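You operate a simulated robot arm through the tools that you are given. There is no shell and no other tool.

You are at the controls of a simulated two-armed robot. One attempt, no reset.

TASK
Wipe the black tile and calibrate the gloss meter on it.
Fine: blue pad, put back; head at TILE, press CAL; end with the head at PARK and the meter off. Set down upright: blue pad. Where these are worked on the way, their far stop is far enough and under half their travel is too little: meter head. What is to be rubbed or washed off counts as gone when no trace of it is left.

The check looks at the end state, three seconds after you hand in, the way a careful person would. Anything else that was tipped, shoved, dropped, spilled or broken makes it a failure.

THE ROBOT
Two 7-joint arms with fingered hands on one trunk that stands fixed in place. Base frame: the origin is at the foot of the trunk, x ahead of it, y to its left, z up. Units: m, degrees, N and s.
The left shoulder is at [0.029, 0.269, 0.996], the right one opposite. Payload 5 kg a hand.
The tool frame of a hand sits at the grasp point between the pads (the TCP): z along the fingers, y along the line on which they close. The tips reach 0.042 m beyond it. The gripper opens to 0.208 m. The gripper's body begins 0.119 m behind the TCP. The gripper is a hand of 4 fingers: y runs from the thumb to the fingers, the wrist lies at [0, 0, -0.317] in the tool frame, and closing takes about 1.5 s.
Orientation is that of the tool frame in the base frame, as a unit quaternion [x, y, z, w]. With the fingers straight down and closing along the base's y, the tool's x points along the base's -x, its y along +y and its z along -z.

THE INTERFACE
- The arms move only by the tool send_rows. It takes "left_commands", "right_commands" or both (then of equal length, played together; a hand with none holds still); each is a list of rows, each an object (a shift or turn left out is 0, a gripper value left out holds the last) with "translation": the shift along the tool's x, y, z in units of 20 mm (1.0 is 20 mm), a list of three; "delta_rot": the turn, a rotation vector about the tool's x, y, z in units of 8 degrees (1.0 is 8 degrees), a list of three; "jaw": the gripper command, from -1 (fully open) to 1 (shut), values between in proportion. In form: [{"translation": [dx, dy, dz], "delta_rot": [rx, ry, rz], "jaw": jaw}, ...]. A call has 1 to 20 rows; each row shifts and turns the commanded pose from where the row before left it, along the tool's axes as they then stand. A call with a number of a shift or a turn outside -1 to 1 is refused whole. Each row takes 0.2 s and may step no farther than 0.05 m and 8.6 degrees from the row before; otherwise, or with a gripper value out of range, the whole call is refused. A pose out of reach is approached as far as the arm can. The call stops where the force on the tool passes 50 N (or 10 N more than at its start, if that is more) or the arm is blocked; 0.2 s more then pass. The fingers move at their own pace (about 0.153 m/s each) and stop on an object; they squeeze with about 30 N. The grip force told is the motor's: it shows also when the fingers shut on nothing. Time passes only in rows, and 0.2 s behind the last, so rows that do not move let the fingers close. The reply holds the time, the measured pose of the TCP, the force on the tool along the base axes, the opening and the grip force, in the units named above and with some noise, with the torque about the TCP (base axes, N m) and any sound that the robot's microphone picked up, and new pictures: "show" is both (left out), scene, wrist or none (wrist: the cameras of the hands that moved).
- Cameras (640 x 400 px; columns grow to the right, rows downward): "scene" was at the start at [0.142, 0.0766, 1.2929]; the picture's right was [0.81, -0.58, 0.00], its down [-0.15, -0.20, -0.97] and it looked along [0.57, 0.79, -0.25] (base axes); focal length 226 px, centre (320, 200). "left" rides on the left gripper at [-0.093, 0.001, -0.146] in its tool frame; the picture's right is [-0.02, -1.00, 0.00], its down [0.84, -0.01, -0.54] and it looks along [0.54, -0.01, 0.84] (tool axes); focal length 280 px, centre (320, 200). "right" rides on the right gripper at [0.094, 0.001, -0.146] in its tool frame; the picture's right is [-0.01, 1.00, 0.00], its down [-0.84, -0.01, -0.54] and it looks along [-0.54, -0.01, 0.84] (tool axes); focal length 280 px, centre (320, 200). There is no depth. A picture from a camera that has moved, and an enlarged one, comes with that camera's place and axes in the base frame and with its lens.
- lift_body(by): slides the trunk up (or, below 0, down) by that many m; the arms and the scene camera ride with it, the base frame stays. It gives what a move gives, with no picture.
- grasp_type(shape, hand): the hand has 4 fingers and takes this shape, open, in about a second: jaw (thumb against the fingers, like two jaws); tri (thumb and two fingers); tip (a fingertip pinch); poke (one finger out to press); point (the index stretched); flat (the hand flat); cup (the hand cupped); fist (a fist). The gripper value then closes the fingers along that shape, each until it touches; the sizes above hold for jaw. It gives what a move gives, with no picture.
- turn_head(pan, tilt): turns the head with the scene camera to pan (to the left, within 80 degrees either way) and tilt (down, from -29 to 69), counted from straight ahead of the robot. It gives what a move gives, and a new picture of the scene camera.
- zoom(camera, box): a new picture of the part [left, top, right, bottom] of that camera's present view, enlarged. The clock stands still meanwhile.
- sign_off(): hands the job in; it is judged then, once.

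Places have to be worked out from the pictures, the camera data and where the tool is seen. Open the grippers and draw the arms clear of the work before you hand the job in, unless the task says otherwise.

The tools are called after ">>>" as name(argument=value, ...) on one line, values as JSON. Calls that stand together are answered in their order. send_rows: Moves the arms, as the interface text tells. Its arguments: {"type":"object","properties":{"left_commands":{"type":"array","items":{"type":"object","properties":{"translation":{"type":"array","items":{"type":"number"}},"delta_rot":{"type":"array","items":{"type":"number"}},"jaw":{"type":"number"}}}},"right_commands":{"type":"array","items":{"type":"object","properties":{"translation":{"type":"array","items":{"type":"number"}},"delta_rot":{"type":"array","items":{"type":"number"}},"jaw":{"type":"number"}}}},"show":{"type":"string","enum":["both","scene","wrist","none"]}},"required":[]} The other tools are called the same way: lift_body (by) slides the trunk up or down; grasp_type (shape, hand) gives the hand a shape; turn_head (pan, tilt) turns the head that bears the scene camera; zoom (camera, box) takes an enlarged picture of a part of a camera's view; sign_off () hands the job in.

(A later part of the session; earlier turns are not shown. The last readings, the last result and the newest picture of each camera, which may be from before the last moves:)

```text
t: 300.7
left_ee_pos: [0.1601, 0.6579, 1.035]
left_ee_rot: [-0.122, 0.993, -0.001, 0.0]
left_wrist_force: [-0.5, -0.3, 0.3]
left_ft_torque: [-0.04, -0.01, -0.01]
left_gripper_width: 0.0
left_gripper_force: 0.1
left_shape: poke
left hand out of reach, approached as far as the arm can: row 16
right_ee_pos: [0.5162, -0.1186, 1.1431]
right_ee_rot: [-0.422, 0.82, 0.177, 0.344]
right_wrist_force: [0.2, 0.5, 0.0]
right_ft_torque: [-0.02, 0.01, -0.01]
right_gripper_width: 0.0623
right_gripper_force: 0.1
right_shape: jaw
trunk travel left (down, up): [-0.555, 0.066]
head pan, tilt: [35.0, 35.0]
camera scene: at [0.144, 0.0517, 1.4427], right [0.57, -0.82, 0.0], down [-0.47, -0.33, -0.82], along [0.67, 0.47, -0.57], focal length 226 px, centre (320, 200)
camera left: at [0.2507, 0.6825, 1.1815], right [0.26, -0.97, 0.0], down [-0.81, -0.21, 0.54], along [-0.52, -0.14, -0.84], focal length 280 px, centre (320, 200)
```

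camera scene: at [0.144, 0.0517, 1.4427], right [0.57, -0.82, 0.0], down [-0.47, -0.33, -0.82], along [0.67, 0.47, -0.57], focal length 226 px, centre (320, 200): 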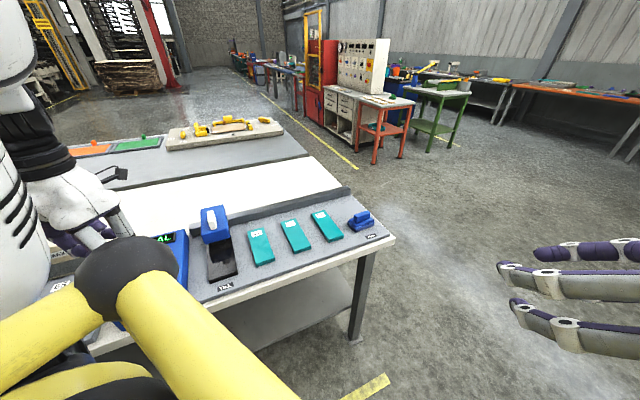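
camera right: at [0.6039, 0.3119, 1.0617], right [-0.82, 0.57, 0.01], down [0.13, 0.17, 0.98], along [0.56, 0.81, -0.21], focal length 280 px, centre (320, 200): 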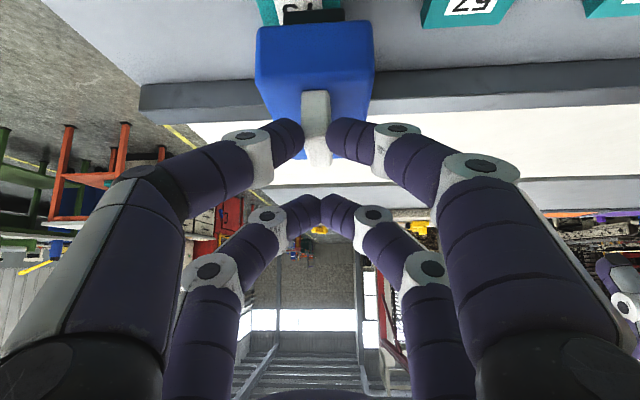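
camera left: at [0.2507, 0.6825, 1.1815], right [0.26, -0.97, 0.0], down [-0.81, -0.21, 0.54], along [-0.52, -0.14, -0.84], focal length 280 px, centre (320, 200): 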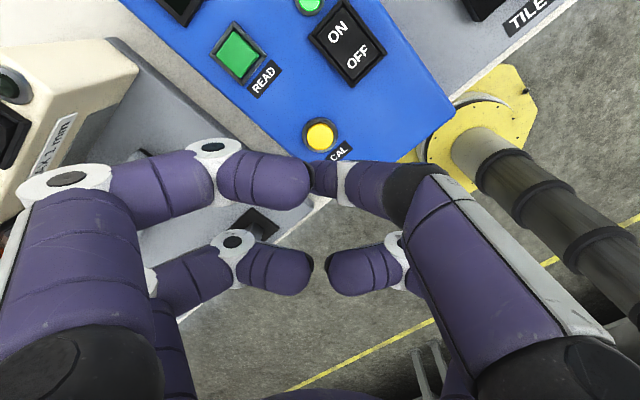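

CAL is straight below (measured [0.159, 0.656] from here too). I zoom to refine the poke fingertip's lateral place.

>>> zoom(camera="left", box=[240, 90, 420, 220])

>>> turn_head(pan=78, tilt=38)

```text
3.08 times, centred on (330, 155) of left
camera zoom: at [0.2507, 0.6825, 1.1815], right [0.26, -0.97, 0.0], down [-0.81, -0.21, 0.54], along [-0.52, -0.14, -0.84], focal length 863 px, centre (289, 338)
```

zoom: 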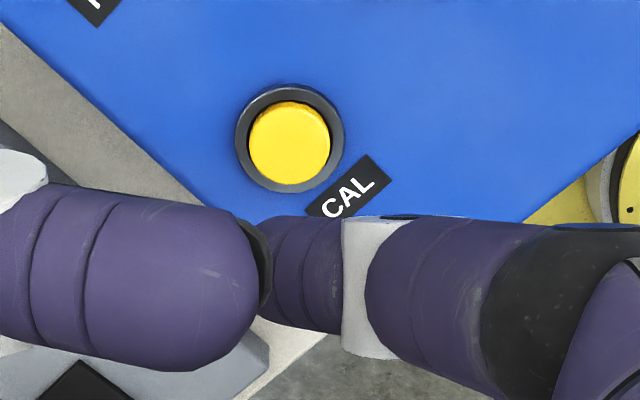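

```text
t: 301.8
left_ee_pos: [0.1589, 0.6577, 1.0364]
left_ee_rot: [-0.122, 0.993, -0.001, 0.0]
left_wrist_force: [-0.4, -0.5, 0.1]
left_ft_torque: [0.0, 0.01, 0.02]
left_gripper_width: 0.0
left_gripper_force: 0.1
left_shape: poke
right_ee_pos: [0.5161, -0.1195, 1.1449]
right_ee_rot: [-0.422, 0.82, 0.177, 0.344]
right_wrist_force: [0.0, -0.7, -0.9]
right_ft_torque: [-0.01, 0.0, 0.03]
right_gripper_width: 0.0623
right_gripper_force: 0.2
right_shape: jaw
trunk travel left (down, up): [-0.555, 0.066]
head pan, tilt: [78.0, 38.0]
camera scene: at [0.0898, 0.0853, 1.4382], right [0.98, -0.21, 0.0], down [-0.13, -0.6, -0.79], along [0.16, 0.77, -0.62], focal length 226 px, centre (320, 200)
```

scene: 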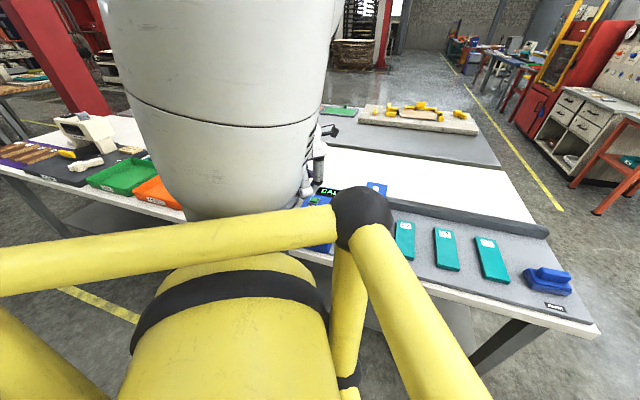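

The button is nearly under the fingertip. I shift 5 mm along −x and descend to ~2 cm above the button.

>>> send_rows(left_commands=[{"translation": [-0.27, -0.12, 0], "jaw": 1}, {"translation": [0, 0, 1], "jaw": 1}, {"translation": [0, 0, 1], "jaw": 1}, {"translation": [0, 0, 1], "jaw": 1}, {"translation": [0, 0, 0], "jaw": 1}], show="wrist")

>>> zoom(camera="left", box=[240, 90, 420, 220])

```text
t: 303.0
left_ee_pos: [0.1746, 0.6747, 0.9832]
left_ee_rot: [-0.122, 0.993, -0.001, 0.0]
left_wrist_force: [-0.4, 0.2, 0.3]
left_ft_torque: [0.01, 0.02, 0.02]
left_gripper_width: 0.0
left_gripper_force: 0.1
left_shape: poke
left hand out of reach, approached as far as the arm can: row 2, 3, 4
right_ee_pos: [0.5158, -0.1204, 1.1448]
right_ee_rot: [-0.421, 0.82, 0.178, 0.344]
right_wrist_force: [-0.4, -0.4, 0.4]
right_ft_torque: [0.06, 0.0, -0.01]
right_gripper_width: 0.0619
right_gripper_force: 0.1
right_shape: jaw
trunk travel left (down, up): [-0.555, 0.066]
head pan, tilt: [78.0, 38.0]
camera left: at [0.2663, 0.6995, 1.1298], right [0.26, -0.97, 0.0], down [-0.81, -0.21, 0.54], along [-0.52, -0.14, -0.84], focal length 280 px, centre (320, 200)
```

left: 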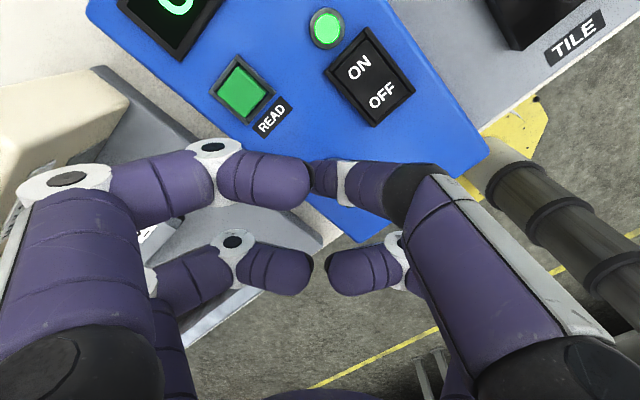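

```text
3.08 times, centred on (330, 155) of left
camera zoom: at [0.2663, 0.6995, 1.1298], right [0.26, -0.97, 0.0], down [-0.81, -0.21, 0.54], along [-0.52, -0.14, -0.84], focal length 863 px, centre (289, 338)
```

zoom: 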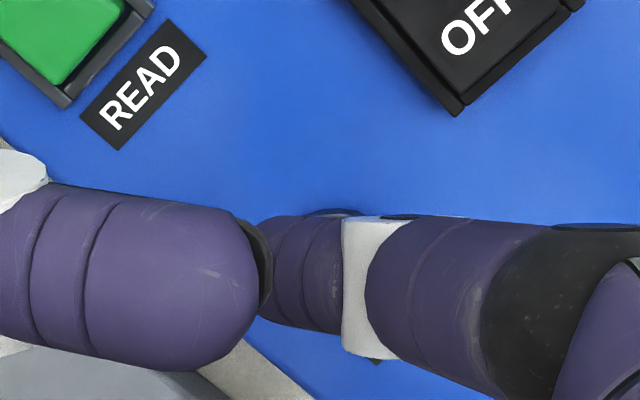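

The roll limit bites again while descending here. I raise 2 cm, turn the heading up by 24°, and return above CAL.

>>> send_rows(left_commands=[{"translation": [0, 0, -1], "jaw": 1}, {"delta_rot": [0, 0, -1], "jaw": 1}, {"delta_rot": [0, 0, -1], "jaw": 1}, {"delta_rot": [0, 0, -1], "jaw": 1}, {"translation": [0, 0, 0], "jaw": 1}], show="wrist")

```text
t: 304.2
left_ee_pos: [0.1754, 0.675, 1.0039]
left_ee_rot: [-0.326, 0.945, 0.001, 0.001]
left_wrist_force: [0.0, 0.8, 0.5]
left_ft_torque: [-0.03, 0.07, 0.03]
left_gripper_width: 0.0001
left_gripper_force: 0.0
left_shape: poke
right_ee_pos: [0.5162, -0.1181, 1.1454]
right_ee_rot: [-0.422, 0.82, 0.177, 0.345]
right_wrist_force: [0.2, -0.5, -0.4]
right_ft_torque: [0.0, 0.01, 0.0]
right_gripper_width: 0.0622
right_gripper_force: 0.2
right_shape: jaw
trunk travel left (down, up): [-0.555, 0.066]
head pan, tilt: [78.0, 38.0]
camera left: at [0.2486, 0.7339, 1.15], right [0.63, -0.78, 0.0], down [-0.66, -0.53, 0.54], along [-0.42, -0.34, -0.84], focal length 280 px, centre (320, 200)
```

left: 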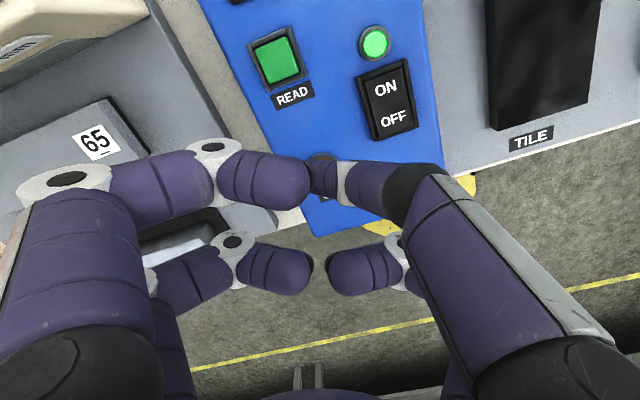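

Now at heading 128°. I shift so the fingertip is above CAL and descend toward 1.5 cm above it.

>>> send_rows(left_commands=[{"translation": [0.93, -0.3, 0], "jaw": 1}, {"translation": [0, 0, 0.8], "jaw": 1}, {"translation": [0, 0, 0.8], "jaw": 1}, {"translation": [0, 0, 0], "jaw": 1}], show="wrist")

>>> zoom(camera="left", box=[240, 90, 420, 220])

```text
t: 305.2
left_ee_pos: [0.1706, 0.6793, 0.9797]
left_ee_rot: [-0.326, 0.946, -0.002, 0.0]
left_wrist_force: [-0.4, -0.6, 1.0]
left_ft_torque: [0.04, -0.03, -0.03]
left_gripper_width: 0.0002
left_gripper_force: 0.0
left_shape: poke
left hand out of reach, approached as far as the arm can: row 1, 2, 3
right_ee_pos: [0.5161, -0.12, 1.1449]
right_ee_rot: [-0.42, 0.82, 0.177, 0.345]
right_wrist_force: [-0.5, 0.1, -0.3]
right_ft_torque: [0.02, -0.07, -0.03]
right_gripper_width: 0.0622
right_gripper_force: 0.0
right_shape: jaw
trunk travel left (down, up): [-0.555, 0.066]
head pan, tilt: [78.0, 38.0]
camera left: at [0.2455, 0.7373, 1.1258], right [0.63, -0.78, 0.0], down [-0.66, -0.53, 0.54], along [-0.42, -0.34, -0.84], focal length 280 px, centre (320, 200)
```

left: 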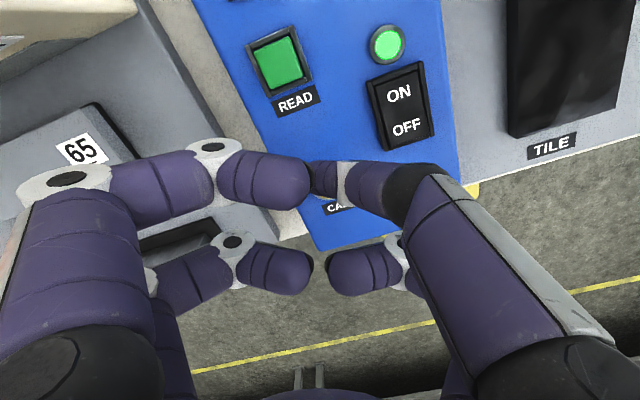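

```text
3.08 times, centred on (330, 155) of left
camera zoom: at [0.2455, 0.7373, 1.1258], right [0.63, -0.78, 0.0], down [-0.66, -0.53, 0.54], along [-0.42, -0.34, -0.84], focal length 863 px, centre (289, 338)
```

zoom: 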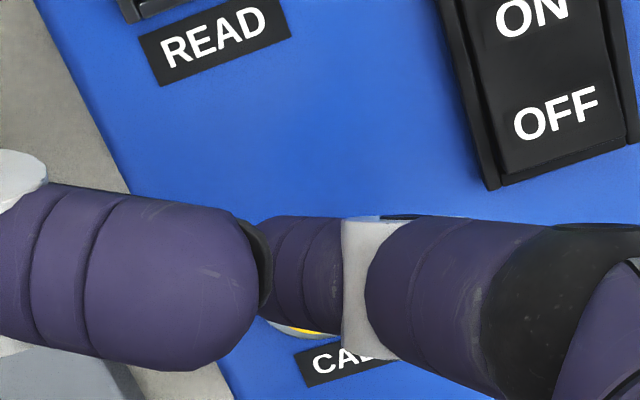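

The limit here is the elbow's folding (too close to the shoulder). I lean the hand 15° with the fingertip toward the robot, so the wrist sits further out.

>>> send_rows(left_commands=[{"translation": [0, 0, -1], "jaw": 1}, {"delta_rot": [0.524, 0.777, 0], "jaw": 1}, {"delta_rot": [0.524, 0.777, 0], "jaw": 1}, {"translation": [0, 0, 0], "jaw": 1}], show="wrist")

```text
t: 306.2
left_ee_pos: [0.1722, 0.6783, 0.9991]
left_ee_rot: [-0.323, 0.937, -0.106, -0.079]
left_wrist_force: [-0.4, -0.4, -0.4]
left_ft_torque: [0.03, 0.0, 0.01]
left_gripper_width: 0.0
left_gripper_force: 0.1
left_shape: poke
right_ee_pos: [0.5161, -0.1197, 1.1449]
right_ee_rot: [-0.421, 0.82, 0.177, 0.345]
right_wrist_force: [0.2, -0.6, 0.0]
right_ft_torque: [-0.02, -0.04, -0.02]
right_gripper_width: 0.0625
right_gripper_force: 0.1
right_shape: jaw
trunk travel left (down, up): [-0.555, 0.066]
head pan, tilt: [78.0, 38.0]
camera left: at [0.2564, 0.7704, 1.1206], right [0.63, -0.76, 0.14], down [-0.61, -0.37, 0.7], along [-0.48, -0.53, -0.7], focal length 280 px, centre (320, 200)
```

left: 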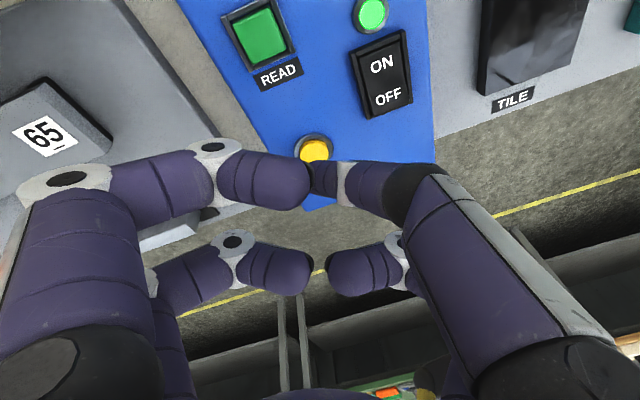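

CAL now lies straight along the finger axis. I advance along the tool axis 32 mm, then in small steps watching force and display.

>>> send_rows(left_commands=[{"translation": [0, 0, 0.8], "jaw": 1}, {"translation": [0, 0, 0.8], "jaw": 1}, {"translation": [0, 0, 0], "jaw": 1}], show="wrist")

>>> zoom(camera="left", box=[240, 90, 420, 220])

```text
t: 307.0
left_ee_pos: [0.1686, 0.669, 0.9683]
left_ee_rot: [-0.323, 0.938, -0.104, -0.078]
left_wrist_force: [0.4, 0.3, -0.4]
left_ft_torque: [0.03, 0.01, -0.02]
left_gripper_width: 0.0002
left_gripper_force: 0.0
left_shape: poke
right_ee_pos: [0.5153, -0.1196, 1.145]
right_ee_rot: [-0.421, 0.821, 0.177, 0.344]
right_wrist_force: [-0.1, -0.3, -0.7]
right_ft_torque: [0.04, -0.01, 0.01]
right_gripper_width: 0.0621
right_gripper_force: 0.1
right_shape: jaw
trunk travel left (down, up): [-0.555, 0.066]
head pan, tilt: [78.0, 38.0]
camera left: at [0.2543, 0.7619, 1.0897], right [0.63, -0.76, 0.14], down [-0.61, -0.37, 0.7], along [-0.48, -0.53, -0.7], focal length 280 px, centre (320, 200)
```

left: 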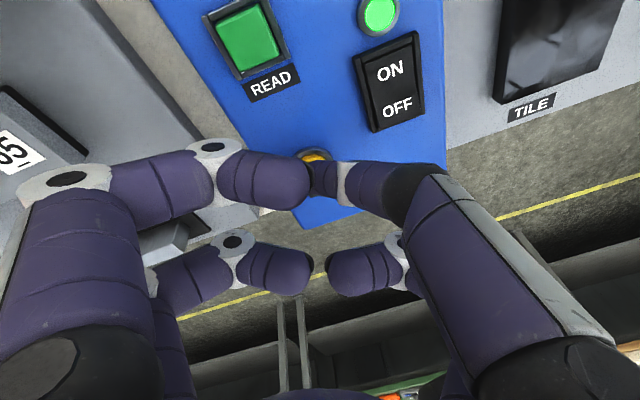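

```text
3.08 times, centred on (330, 155) of left
camera zoom: at [0.2543, 0.7619, 1.0897], right [0.63, -0.76, 0.14], down [-0.61, -0.37, 0.7], along [-0.48, -0.53, -0.7], focal length 863 px, centre (289, 338)
```

zoom: 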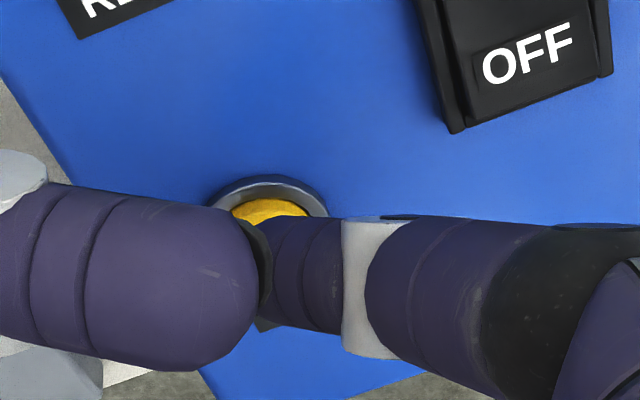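

Lined up. I advance 12 mm and then continue in 2–3 mm steps.

>>> send_rows(left_commands=[{"translation": [0, 0, 0.2], "jaw": 1}, {"translation": [0, 0, 0.2], "jaw": 1}, {"translation": [0, 0, 0.2], "jaw": 1}, {"translation": [0, 0, 0], "jaw": 1}], show="none")

```text
t: 308.0
left_ee_pos: [0.1687, 0.6675, 0.958]
left_ee_rot: [-0.323, 0.938, -0.104, -0.077]
left_wrist_force: [3.2, 4.5, 16.7]
left_ft_torque: [-0.03, -0.08, 0.03]
left_gripper_width: 0.0001
left_gripper_force: 0.1
left_shape: poke
right_ee_pos: [0.5158, -0.1199, 1.1449]
right_ee_rot: [-0.421, 0.82, 0.177, 0.345]
right_wrist_force: [-0.4, 0.6, 0.7]
right_ft_torque: [0.0, 0.03, 0.0]
right_gripper_width: 0.0623
right_gripper_force: 0.1
right_shape: jaw
trunk travel left (down, up): [-0.555, 0.066]
head pan, tilt: [78.0, 38.0]
heard: click
```

A click – CAL was pressed (17 N). I back off and look at the display.

>>> send_rows(left_commands=[{"translation": [0, 0, -0.5], "jaw": 1}, {"translation": [0, 0, -0.8], "jaw": 1}, {"translation": [0, 0, -0.8], "jaw": 1}, {"translation": [-0.5, 0, -0.8], "jaw": 1}, {"translation": [-0.8, 0, -0.5], "jaw": 1}, {"translation": [-0.8, 0, -0.5], "jaw": 1}], show="both")

```text
t: 309.4
left_ee_pos: [0.2078, 0.7104, 1.0228]
left_ee_rot: [-0.323, 0.938, -0.103, -0.078]
left_wrist_force: [-0.1, 0.7, 0.2]
left_ft_torque: [-0.02, -0.03, 0.0]
left_gripper_width: 0.0001
left_gripper_force: 0.0
left_shape: poke
right_ee_pos: [0.516, -0.1199, 1.1452]
right_ee_rot: [-0.421, 0.82, 0.177, 0.345]
right_wrist_force: [0.4, -0.2, 0.7]
right_ft_torque: [-0.01, 0.01, 0.02]
right_gripper_width: 0.062
right_gripper_force: 0.0
right_shape: jaw
trunk travel left (down, up): [-0.555, 0.066]
head pan, tilt: [78.0, 38.0]
camera scene: at [0.09, 0.0854, 1.4381], right [0.98, -0.21, 0.0], down [-0.13, -0.6, -0.79], along [0.16, 0.77, -0.62], focal length 226 px, centre (320, 200)
camera left: at [0.2921, 0.8035, 1.1443], right [0.63, -0.76, 0.14], down [-0.61, -0.37, 0.7], along [-0.48, -0.53, -0.7], focal length 280 px, centre (320, 200)
```

scene: 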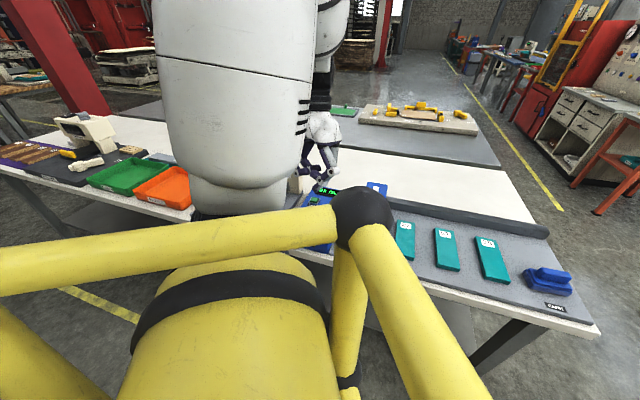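
left: 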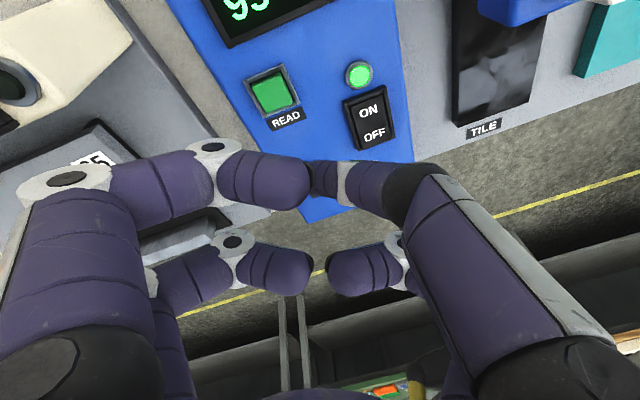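

The display has changed to a number – I read it.

>>> zoom(camera="scene", box=[290, 165, 370, 225])

>>> zoom(camera="left", box=[190, 0, 430, 150])

```text
6.67 times, centred on (330, 195) of scene
camera zoom: at [0.09, 0.0854, 1.4381], right [0.98, -0.21, 0.0], down [-0.13, -0.6, -0.79], along [0.16, 0.77, -0.62], focal length 1510 px, centre (253, 233)
```

zoom: 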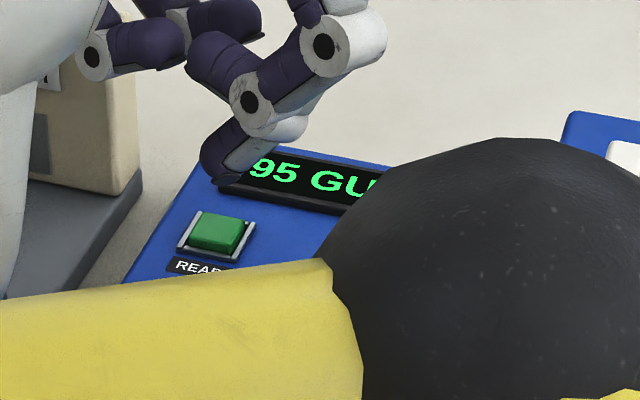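

```text
2.67 times, centred on (310, 75) of left
camera zoom: at [0.2921, 0.8035, 1.1443], right [0.63, -0.76, 0.14], down [-0.61, -0.37, 0.7], along [-0.48, -0.53, -0.7], focal length 748 px, centre (347, 533)
```

zoom: 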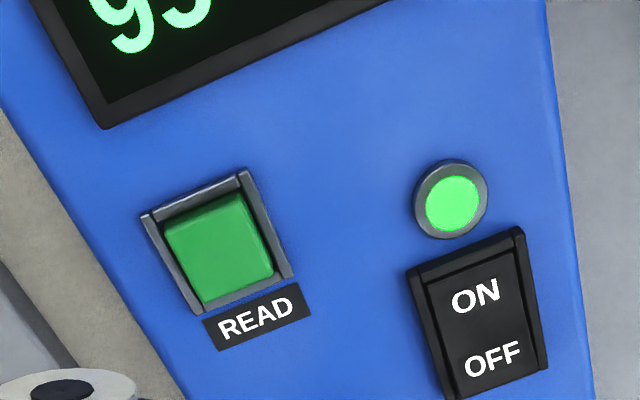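

"95 GU": the calibration succeeded. While the finger is here I go to the OFF side of the rocker: lateral shift, then approach to ~2 cm.

>>> send_rows(left_commands=[{"translation": [-0.155, -0.97, 0], "jaw": 1}, {"translation": [-0.155, -0.97, 0], "jaw": 1}, {"translation": [-0.155, -0.97, 0], "jaw": 1}, {"translation": [0, 0, 0.85], "jaw": 1}, {"translation": [0, 0, 0.85], "jaw": 1}, {"translation": [0, 0, 0.8], "jaw": 1}, {"translation": [0, 0, 0], "jaw": 1}], show="wrist")

>>> zoom(camera="left", box=[240, 90, 420, 220])

```text
t: 311.0
left_ee_pos: [0.2469, 0.6605, 0.9805]
left_ee_rot: [-0.324, 0.937, -0.103, -0.079]
left_wrist_force: [0.1, 0.5, 0.4]
left_ft_torque: [0.04, -0.01, -0.02]
left_gripper_width: 0.0001
left_gripper_force: 0.0
left_shape: poke
right_ee_pos: [0.5154, -0.1196, 1.1439]
right_ee_rot: [-0.421, 0.82, 0.177, 0.345]
right_wrist_force: [0.0, 0.0, 0.5]
right_ft_torque: [0.0, -0.02, 0.0]
right_gripper_width: 0.0622
right_gripper_force: 0.0
right_shape: jaw
trunk travel left (down, up): [-0.555, 0.066]
head pan, tilt: [78.0, 38.0]
camera left: at [0.3319, 0.7517, 1.1032], right [0.63, -0.76, 0.14], down [-0.61, -0.37, 0.7], along [-0.48, -0.53, -0.7], focal length 280 px, centre (320, 200)
```

left: 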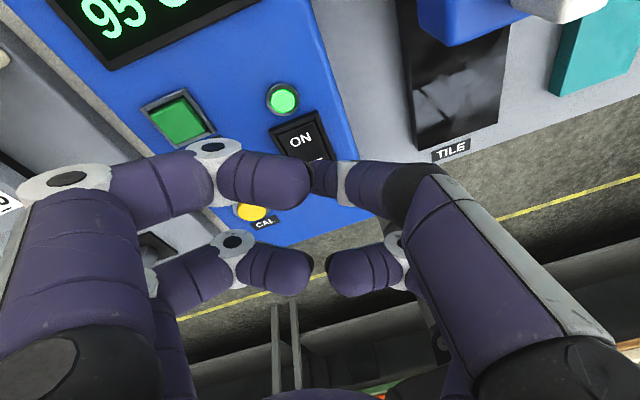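

```text
3.08 times, centred on (330, 155) of left
camera zoom: at [0.3319, 0.7517, 1.1032], right [0.63, -0.76, 0.14], down [-0.61, -0.37, 0.7], along [-0.48, -0.53, -0.7], focal length 863 px, centre (289, 338)
```

zoom: 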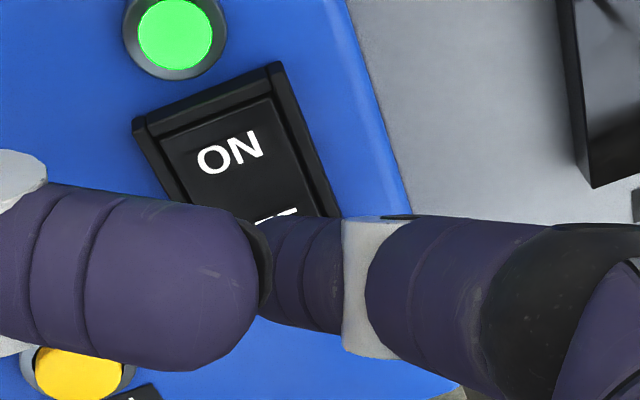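

The fingertip is over OFF. I advance 20 mm and then press in small steps until it clicks.

>>> send_rows(left_commands=[{"translation": [0, 0, 0.3], "jaw": 1}, {"translation": [0, 0, 0.3], "jaw": 1}, {"translation": [0, 0, 0.3], "jaw": 1}, {"translation": [0, 0, 0], "jaw": 1}], show="none")

```text
t: 312.0
left_ee_pos: [0.2442, 0.656, 0.9645]
left_ee_rot: [-0.323, 0.938, -0.104, -0.078]
left_wrist_force: [-0.1, -0.6, 5.5]
left_ft_torque: [-0.07, 0.03, -0.03]
left_gripper_width: 0.0
left_gripper_force: 0.1
left_shape: poke
right_ee_pos: [0.5161, -0.1184, 1.1443]
right_ee_rot: [-0.422, 0.82, 0.177, 0.345]
right_wrist_force: [-0.3, -0.4, 0.6]
right_ft_torque: [0.02, 0.0, 0.02]
right_gripper_width: 0.0621
right_gripper_force: 0.0
right_shape: jaw
trunk travel left (down, up): [-0.555, 0.066]
head pan, tilt: [78.0, 38.0]
```

Touching (5.5 N). I press further.

>>> send_rows(left_commands=[{"translation": [0, 0, 0.15], "jaw": 1}, {"translation": [0, 0, 0.15], "jaw": 1}, {"translation": [0, 0, 0], "jaw": 1}], show="wrist")

```text
t: 312.6
left_ee_pos: [0.2469, 0.6547, 0.9634]
left_ee_rot: [-0.323, 0.938, -0.103, -0.076]
left_wrist_force: [-0.2, -4.4, 38.9]
left_ft_torque: [-0.58, 0.12, 0.02]
left_gripper_width: 0.0
left_gripper_force: 0.0
left_shape: poke
right_ee_pos: [0.5148, -0.12, 1.1462]
right_ee_rot: [-0.422, 0.819, 0.178, 0.345]
right_wrist_force: [-1.5, -0.6, 0.3]
right_ft_torque: [-0.04, 0.03, -0.01]
right_gripper_width: 0.0623
right_gripper_force: 0.0
right_shape: jaw
trunk travel left (down, up): [-0.555, 0.066]
head pan, tilt: [78.0, 38.0]
stopped in row 2 (left hand): the force on the tool passed its limit at 56 N (the readings are from after the stop); the commanded pose is now the measured one
camera left: at [0.3307, 0.7457, 1.0853], right [0.63, -0.76, 0.14], down [-0.61, -0.38, 0.7], along [-0.48, -0.53, -0.7], focal length 280 px, centre (320, 200)
```

left: 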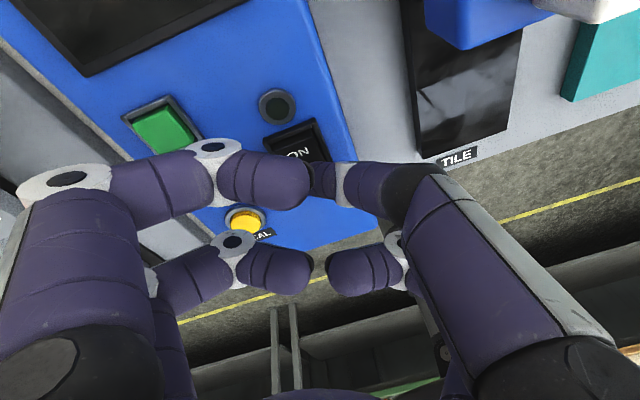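

The display and lamp are dark: the meter is off. I retreat along the finger axis and up.

>>> send_rows(left_commands=[{"translation": [0, 0, -0.5], "jaw": 1}, {"translation": [0, 0, -1], "jaw": 1}, {"translation": [0, 0, -1], "jaw": 1}, {"translation": [0, 0, -1], "jaw": 1}, {"translation": [0, 0, -1], "jaw": 1}, {"translation": [0, 0, -1], "jaw": 1}], show="both")

>>> zoom(camera="left", box=[160, 0, 480, 200])

```text
t: 314.0
left_ee_pos: [0.2545, 0.6813, 1.0682]
left_ee_rot: [-0.323, 0.938, -0.103, -0.075]
left_wrist_force: [0.1, -0.5, -0.1]
left_ft_torque: [0.02, -0.01, 0.0]
left_gripper_width: 0.0
left_gripper_force: 0.0
left_shape: poke
right_ee_pos: [0.516, -0.1187, 1.1451]
right_ee_rot: [-0.421, 0.82, 0.178, 0.345]
right_wrist_force: [-0.3, -0.3, 0.7]
right_ft_torque: [0.01, 0.02, 0.01]
right_gripper_width: 0.0622
right_gripper_force: 0.0
right_shape: jaw
trunk travel left (down, up): [-0.555, 0.066]
head pan, tilt: [78.0, 38.0]
camera scene: at [0.0898, 0.085, 1.4382], right [0.98, -0.21, 0.0], down [-0.13, -0.6, -0.79], along [0.16, 0.77, -0.62], focal length 226 px, centre (320, 200)
camera left: at [0.3396, 0.7739, 1.1898], right [0.63, -0.76, 0.14], down [-0.61, -0.38, 0.7], along [-0.48, -0.53, -0.7], focal length 280 px, centre (320, 200)
```

scene: 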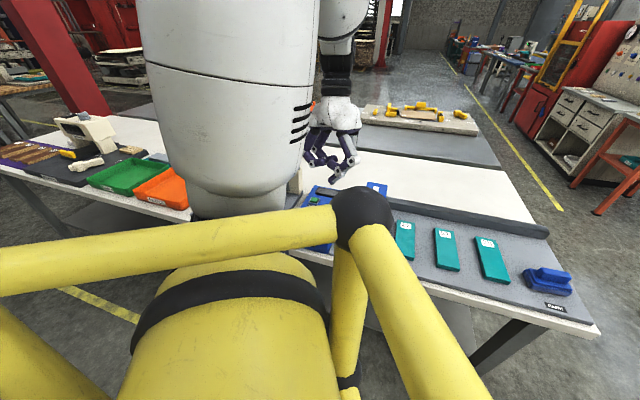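
left: 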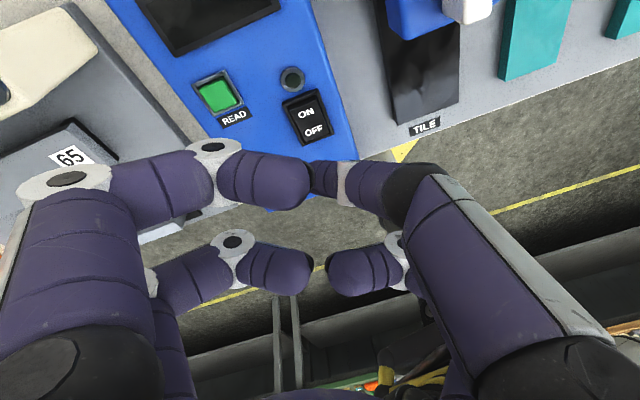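

```text
2.00 times, centred on (320, 100) of left
camera zoom: at [0.3396, 0.7739, 1.1898], right [0.63, -0.76, 0.14], down [-0.61, -0.38, 0.7], along [-0.48, -0.53, -0.7], focal length 561 px, centre (320, 400)
```

zoom: 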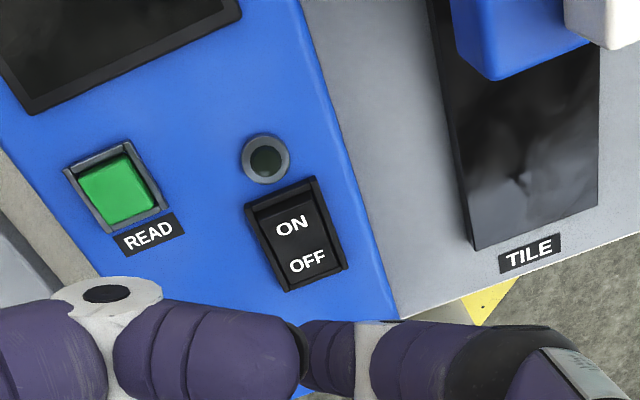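

Meter off confirmed. Now I return the hand to jaw shape, close it, and move to the left side of the head's grip.

>>> grasp_type(hand="left", shape="jaw")

>>> send_rows(left_commands=[{"translation": [-0.45, -0.2, -0.3], "delta_rot": [-0.177, -0.083, 0.771], "jaw": 1}, {"translation": [-0.45, -0.15, -0.3], "delta_rot": [-0.177, -0.083, 0.771], "jaw": 1}, {"translation": [-0.46, -0.1, -0.2], "delta_rot": [-0.177, -0.083, 0.771], "jaw": 1}, {"translation": [-0.46, -0.03, -0.1], "delta_rot": [-0.177, -0.083, 0.771], "jaw": 1}, {"translation": [-0.46, 0.03, -0.1], "delta_rot": [-0.177, -0.083, 0.771], "jaw": 1}, {"translation": [-0.45, 0.1, -0.1], "delta_rot": [-0.177, -0.083, 0.771], "jaw": 1}, {"translation": [-0.45, 0.16, -0.06], "delta_rot": [-0.177, -0.083, 0.771], "jaw": 1}, {"translation": [-0.44, 0.22, -0.06], "delta_rot": [-0.177, -0.083, 0.771], "jaw": 1}, {"translation": [-0.42, 0.28, -0.06], "delta_rot": [-0.177, -0.083, 0.771], "jaw": 1}, {"translation": [-0.4, 0.33, -0.06], "delta_rot": [-0.177, -0.083, 0.771], "jaw": 1}], show="both")

```text
t: 314.9
left_ee_pos: [0.2555, 0.6821, 1.0682]
left_ee_rot: [-0.323, 0.938, -0.103, -0.077]
left_wrist_force: [-0.2, 0.0, -0.4]
left_ft_torque: [0.0, 0.0, -0.02]
left_gripper_width: 0.2077
left_gripper_force: 0.0
left_shape: jaw
right_ee_pos: [0.5164, -0.1208, 1.1445]
right_ee_rot: [-0.421, 0.82, 0.176, 0.345]
right_wrist_force: [-0.6, 0.0, 0.7]
right_ft_torque: [-0.02, 0.0, -0.03]
right_gripper_width: 0.0623
right_gripper_force: 0.1
right_shape: jaw
trunk travel left (down, up): [-0.555, 0.066]
head pan, tilt: [78.0, 38.0]
```

```text
t: 317.1
left_ee_pos: [0.3487, 0.7151, 1.085]
left_ee_rot: [0.209, 0.978, 0.001, 0.002]
left_wrist_force: [0.2, -0.1, 0.6]
left_ft_torque: [0.04, -0.01, -0.05]
left_gripper_width: 0.0
left_gripper_force: 29.7
left_shape: jaw
right_ee_pos: [0.5165, -0.1201, 1.1447]
right_ee_rot: [-0.421, 0.82, 0.177, 0.344]
right_wrist_force: [0.4, -0.5, -0.7]
right_ft_torque: [-0.01, 0.01, 0.03]
right_gripper_width: 0.062
right_gripper_force: 0.1
right_shape: jaw
trunk travel left (down, up): [-0.555, 0.066]
head pan, tilt: [78.0, 38.0]
camera scene: at [0.0899, 0.0852, 1.4382], right [0.98, -0.21, 0.0], down [-0.13, -0.6, -0.79], along [0.16, 0.77, -0.62], focal length 226 px, centre (320, 200)
camera left: at [0.4353, 0.6778, 1.2315], right [-0.4, -0.92, 0.0], down [-0.78, 0.33, 0.54], along [-0.49, 0.21, -0.84], focal length 280 px, centre (320, 200)
```

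scene: 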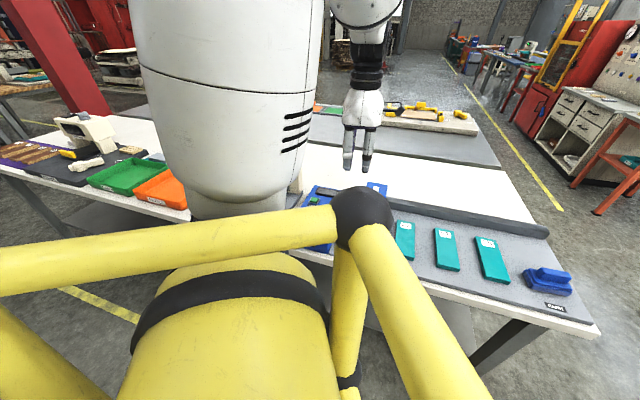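
left: 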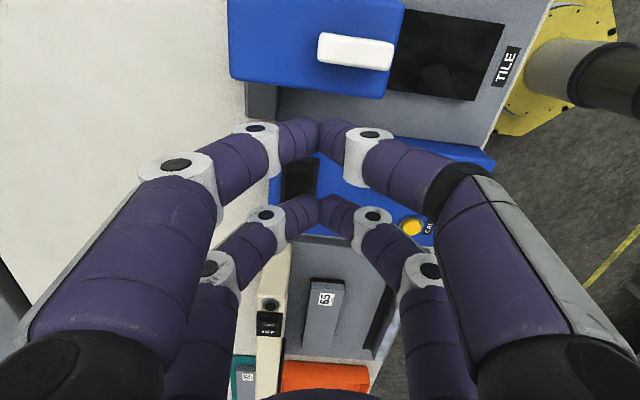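

Level and closed, with the grip just to the right of the near finger pair. I centre along the grip's length, then descend beside it.

>>> send_rows(left_commands=[{"translation": [0, -0.62, 0], "jaw": 1}, {"translation": [0, -0.62, 0.3], "jaw": 1}, {"translation": [0, 0, 0.9], "jaw": 1}, {"translation": [0, 0, 0.9], "jaw": 1}, {"translation": [0, 0, 0.9], "jaw": 1}, {"translation": [0, 0, 0.7], "jaw": 1}], show="wrist")

>>> turn_head(pan=40, tilt=35)

```text
t: 318.5
left_ee_pos: [0.3397, 0.6929, 1.0111]
left_ee_rot: [0.208, 0.978, 0.001, 0.001]
left_wrist_force: [-0.7, 0.5, -0.7]
left_ft_torque: [-0.02, -0.02, -0.01]
left_gripper_width: 0.0003
left_gripper_force: 29.7
left_shape: jaw
right_ee_pos: [0.5168, -0.1188, 1.1449]
right_ee_rot: [-0.421, 0.82, 0.178, 0.344]
right_wrist_force: [-0.4, -0.3, -0.7]
right_ft_torque: [-0.01, 0.0, 0.0]
right_gripper_width: 0.0624
right_gripper_force: 0.0
right_shape: jaw
trunk travel left (down, up): [-0.555, 0.066]
head pan, tilt: [78.0, 38.0]
camera left: at [0.4254, 0.6558, 1.1565], right [-0.39, -0.92, 0.0], down [-0.78, 0.33, 0.54], along [-0.49, 0.21, -0.84], focal length 280 px, centre (320, 200)
```

left: 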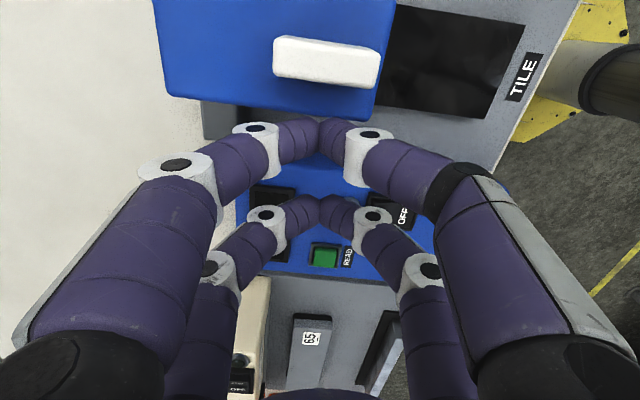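

```text
t: 319.5
left_ee_pos: [0.3381, 0.6931, 1.0108]
left_ee_rot: [0.208, 0.978, 0.0, 0.001]
left_wrist_force: [-0.9, -0.3, 0.4]
left_ft_torque: [0.04, 0.01, 0.0]
left_gripper_width: 0.0001
left_gripper_force: 30.1
left_shape: jaw
right_ee_pos: [0.5165, -0.1187, 1.1451]
right_ee_rot: [-0.421, 0.82, 0.177, 0.345]
right_wrist_force: [0.1, -0.3, -0.6]
right_ft_torque: [0.03, 0.01, 0.03]
right_gripper_width: 0.0622
right_gripper_force: 0.1
right_shape: jaw
trunk travel left (down, up): [-0.555, 0.066]
head pan, tilt: [40.0, 35.0]
camera scene: at [0.1393, 0.0575, 1.4427], right [0.64, -0.77, 0.0], down [-0.44, -0.37, -0.82], along [0.63, 0.53, -0.57], focal length 226 px, centre (320, 200)
```

scene: 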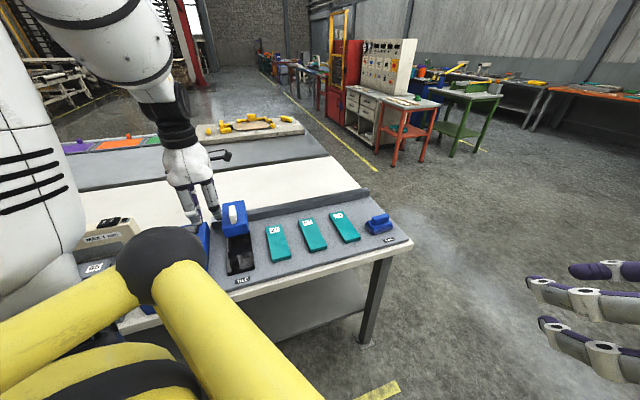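

The near pair stands just left of the grip. I push right: gently to contact, then along the rail.

>>> send_rows(left_commands=[{"translation": [-0.4, -0.045, 0], "jaw": 1}, {"translation": [-0.4, -0.045, 0], "jaw": 1}, {"translation": [-0.4, -0.045, 0], "jaw": 1}, {"translation": [-0.6, -0.067, 0], "jaw": 1}, {"translation": [-0.7, -0.078, 0], "jaw": 1}, {"translation": [-0.7, -0.078, 0], "jaw": 1}, {"translation": [-0.7, -0.078, 0], "jaw": 1}, {"translation": [-0.7, -0.078, 0], "jaw": 1}], show="both")

```text
t: 321.3
left_ee_pos: [0.4176, 0.6463, 1.0106]
left_ee_rot: [0.209, 0.978, 0.0, 0.001]
left_wrist_force: [0.8, -0.1, 0.5]
left_ft_torque: [0.03, 0.02, 0.02]
left_gripper_width: 0.0
left_gripper_force: 30.7
left_shape: jaw
right_ee_pos: [0.5162, -0.1202, 1.1428]
right_ee_rot: [-0.421, 0.82, 0.177, 0.345]
right_wrist_force: [0.9, 0.6, -0.1]
right_ft_torque: [0.01, 0.0, 0.02]
right_gripper_width: 0.0622
right_gripper_force: 0.1
right_shape: jaw
trunk travel left (down, up): [-0.555, 0.066]
head pan, tilt: [40.0, 35.0]
camera scene: at [0.1395, 0.0573, 1.4427], right [0.64, -0.77, 0.0], down [-0.44, -0.37, -0.82], along [0.63, 0.53, -0.57], focal length 226 px, centre (320, 200)
camera left: at [0.5055, 0.6086, 1.1569], right [-0.39, -0.92, 0.0], down [-0.78, 0.33, 0.54], along [-0.49, 0.21, -0.84], focal length 280 px, centre (320, 200)
```

scene: 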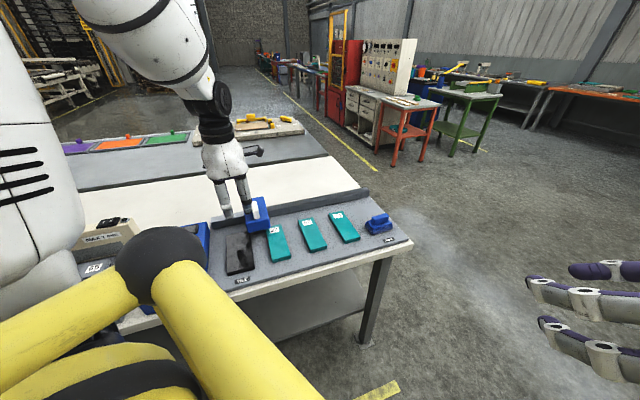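
left: 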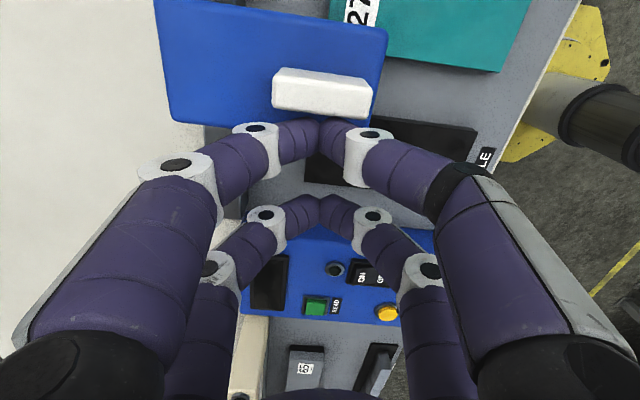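

The head follows to the right. I continue.

>>> send_rows(left_commands=[{"translation": [-0.8, -0.09, 0], "jaw": 1}, {"translation": [-0.8, -0.09, 0], "jaw": 1}, {"translation": [-0.8, -0.09, 0], "jaw": 1}, {"translation": [-0.8, -0.09, 0], "jaw": 1}, {"translation": [-0.8, -0.09, 0], "jaw": 1}, {"translation": [-0.8, -0.09, 0], "jaw": 1}, {"translation": [-0.8, -0.09, 0], "jaw": 1}, {"translation": [-0.8, -0.09, 0], "jaw": 1}], show="both")

```text
t: 323.1
left_ee_pos: [0.5298, 0.5799, 1.0105]
left_ee_rot: [0.208, 0.978, 0.002, 0.001]
left_wrist_force: [0.8, -1.2, 0.2]
left_ft_torque: [0.06, 0.04, 0.01]
left_gripper_width: 0.0
left_gripper_force: 29.8
left_shape: jaw
right_ee_pos: [0.5163, -0.1205, 1.1446]
right_ee_rot: [-0.421, 0.82, 0.177, 0.345]
right_wrist_force: [0.6, -0.5, 0.1]
right_ft_torque: [0.05, 0.0, 0.03]
right_gripper_width: 0.0621
right_gripper_force: 0.1
right_shape: jaw
trunk travel left (down, up): [-0.555, 0.066]
head pan, tilt: [40.0, 35.0]
camera scene: at [0.1397, 0.0571, 1.4427], right [0.64, -0.77, 0.0], down [-0.44, -0.37, -0.82], along [0.63, 0.53, -0.57], focal length 226 px, centre (320, 200)
camera left: at [0.6165, 0.5424, 1.1574], right [-0.39, -0.92, 0.0], down [-0.78, 0.33, 0.54], along [-0.49, 0.21, -0.84], focal length 280 px, centre (320, 200)
```

scene: 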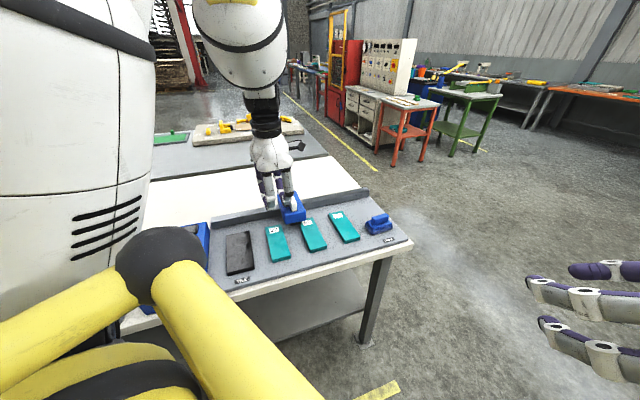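
left: 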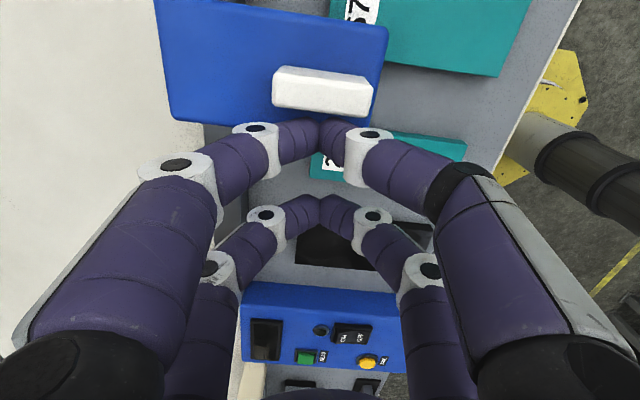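

Smooth. I continue, adding a slight inward lean so the elbow stays clear of the guard.

>>> send_rows(left_commands=[{"translation": [-0.79, -0.09, 0.01], "delta_rot": [0.143, -0.064, 0], "jaw": 1}, {"translation": [-0.79, -0.09, 0.02], "delta_rot": [0.143, -0.064, 0], "jaw": 1}, {"translation": [-0.79, -0.09, 0.03], "delta_rot": [0.143, -0.064, 0], "jaw": 1}, {"translation": [-0.79, -0.085, 0.04], "delta_rot": [0.143, -0.064, 0], "jaw": 1}, {"translation": [-0.79, -0.085, 0.05], "delta_rot": [0.143, -0.064, 0], "jaw": 1}, {"translation": [-0.79, -0.085, 0.055], "delta_rot": [0.143, -0.064, 0], "jaw": 1}, {"translation": [-0.79, -0.085, 0.06], "delta_rot": [0.143, -0.064, 0], "jaw": 1}, {"translation": [-0.79, -0.08, 0.07], "delta_rot": [0.143, -0.064, 0], "jaw": 1}], show="both")

```text
t: 324.9
left_ee_pos: [0.6405, 0.5161, 1.0086]
left_ee_rot: [0.207, 0.974, -0.084, 0.02]
left_wrist_force: [0.2, 0.0, -1.4]
left_ft_torque: [0.0, 0.03, -0.07]
left_gripper_width: 0.0
left_gripper_force: 29.6
left_shape: jaw
right_ee_pos: [0.5163, -0.1193, 1.1447]
right_ee_rot: [-0.42, 0.82, 0.176, 0.346]
right_wrist_force: [0.6, -0.2, -0.3]
right_ft_torque: [0.01, 0.01, 0.03]
right_gripper_width: 0.062
right_gripper_force: 0.0
right_shape: jaw
trunk travel left (down, up): [-0.555, 0.066]
head pan, tilt: [40.0, 35.0]
camera scene: at [0.1398, 0.0574, 1.4426], right [0.64, -0.77, 0.0], down [-0.44, -0.37, -0.82], along [0.63, 0.53, -0.57], focal length 226 px, centre (320, 200)
camera left: at [0.7263, 0.5049, 1.1604], right [-0.39, -0.91, 0.16], down [-0.78, 0.42, 0.47], along [-0.49, 0.06, -0.87], focal length 280 px, centre (320, 200)
```

scene: 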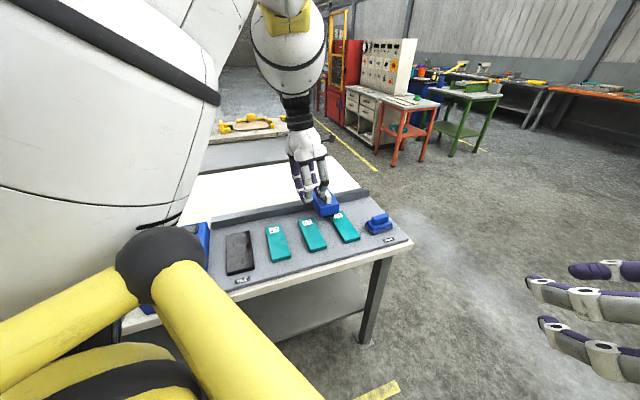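
left: 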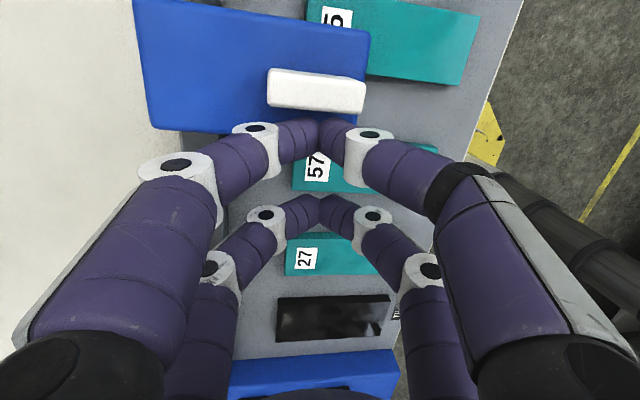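

Continuing with a touch more lean and slightly lower heading, five steps at a time.

>>> send_rows(left_commands=[{"translation": [-0.79, -0.08, 0.08], "delta_rot": [0.1, -0.045, 0.1], "jaw": 1}, {"translation": [-0.79, -0.07, 0.08], "delta_rot": [0.1, -0.045, 0.1], "jaw": 1}, {"translation": [-0.79, -0.06, 0.09], "delta_rot": [0.1, -0.045, 0.1], "jaw": 1}, {"translation": [-0.79, -0.05, 0.09], "delta_rot": [0.1, -0.045, 0.1], "jaw": 1}, {"translation": [-0.79, -0.04, 0.1], "delta_rot": [0.1, -0.045, 0.1], "jaw": 1}], show="both")

```text
t: 326.1
left_ee_pos: [0.7074, 0.4749, 1.0091]
left_ee_rot: [0.242, 0.962, -0.122, 0.031]
left_wrist_force: [0.1, -0.7, 0.0]
left_ft_torque: [0.04, 0.02, -0.04]
left_gripper_width: 0.0
left_gripper_force: 29.9
left_shape: jaw
right_ee_pos: [0.5164, -0.1203, 1.1452]
right_ee_rot: [-0.421, 0.82, 0.178, 0.345]
right_wrist_force: [-0.2, 0.5, 0.6]
right_ft_torque: [0.01, 0.01, -0.02]
right_gripper_width: 0.0622
right_gripper_force: 0.0
right_shape: jaw
trunk travel left (down, up): [-0.555, 0.066]
head pan, tilt: [40.0, 35.0]
camera scene: at [0.1394, 0.0571, 1.4427], right [0.64, -0.77, 0.0], down [-0.44, -0.37, -0.82], along [0.63, 0.53, -0.57], focal length 226 px, centre (320, 200)
camera left: at [0.7924, 0.4688, 1.1616], right [-0.46, -0.86, 0.22], down [-0.75, 0.51, 0.43], along [-0.48, 0.03, -0.88], focal length 280 px, centre (320, 200)
```

scene: 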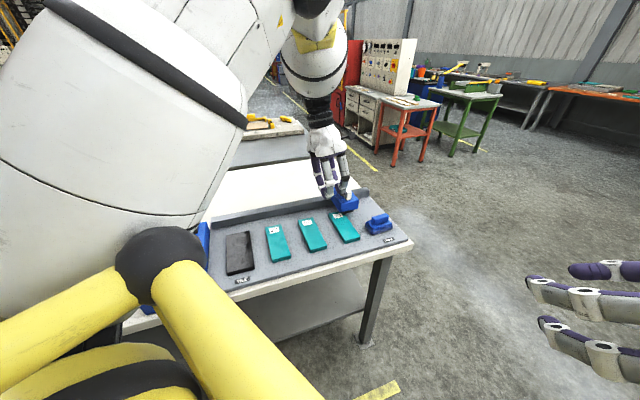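
left: 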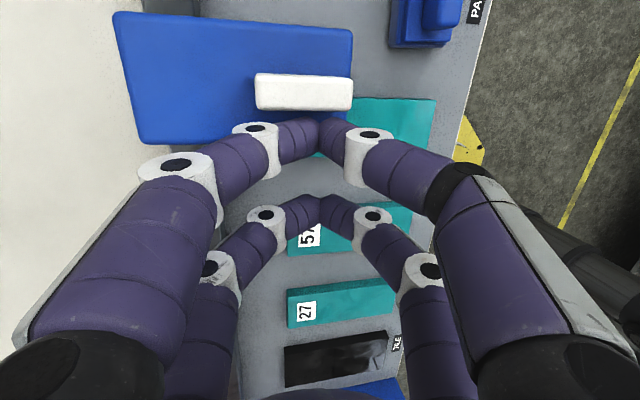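

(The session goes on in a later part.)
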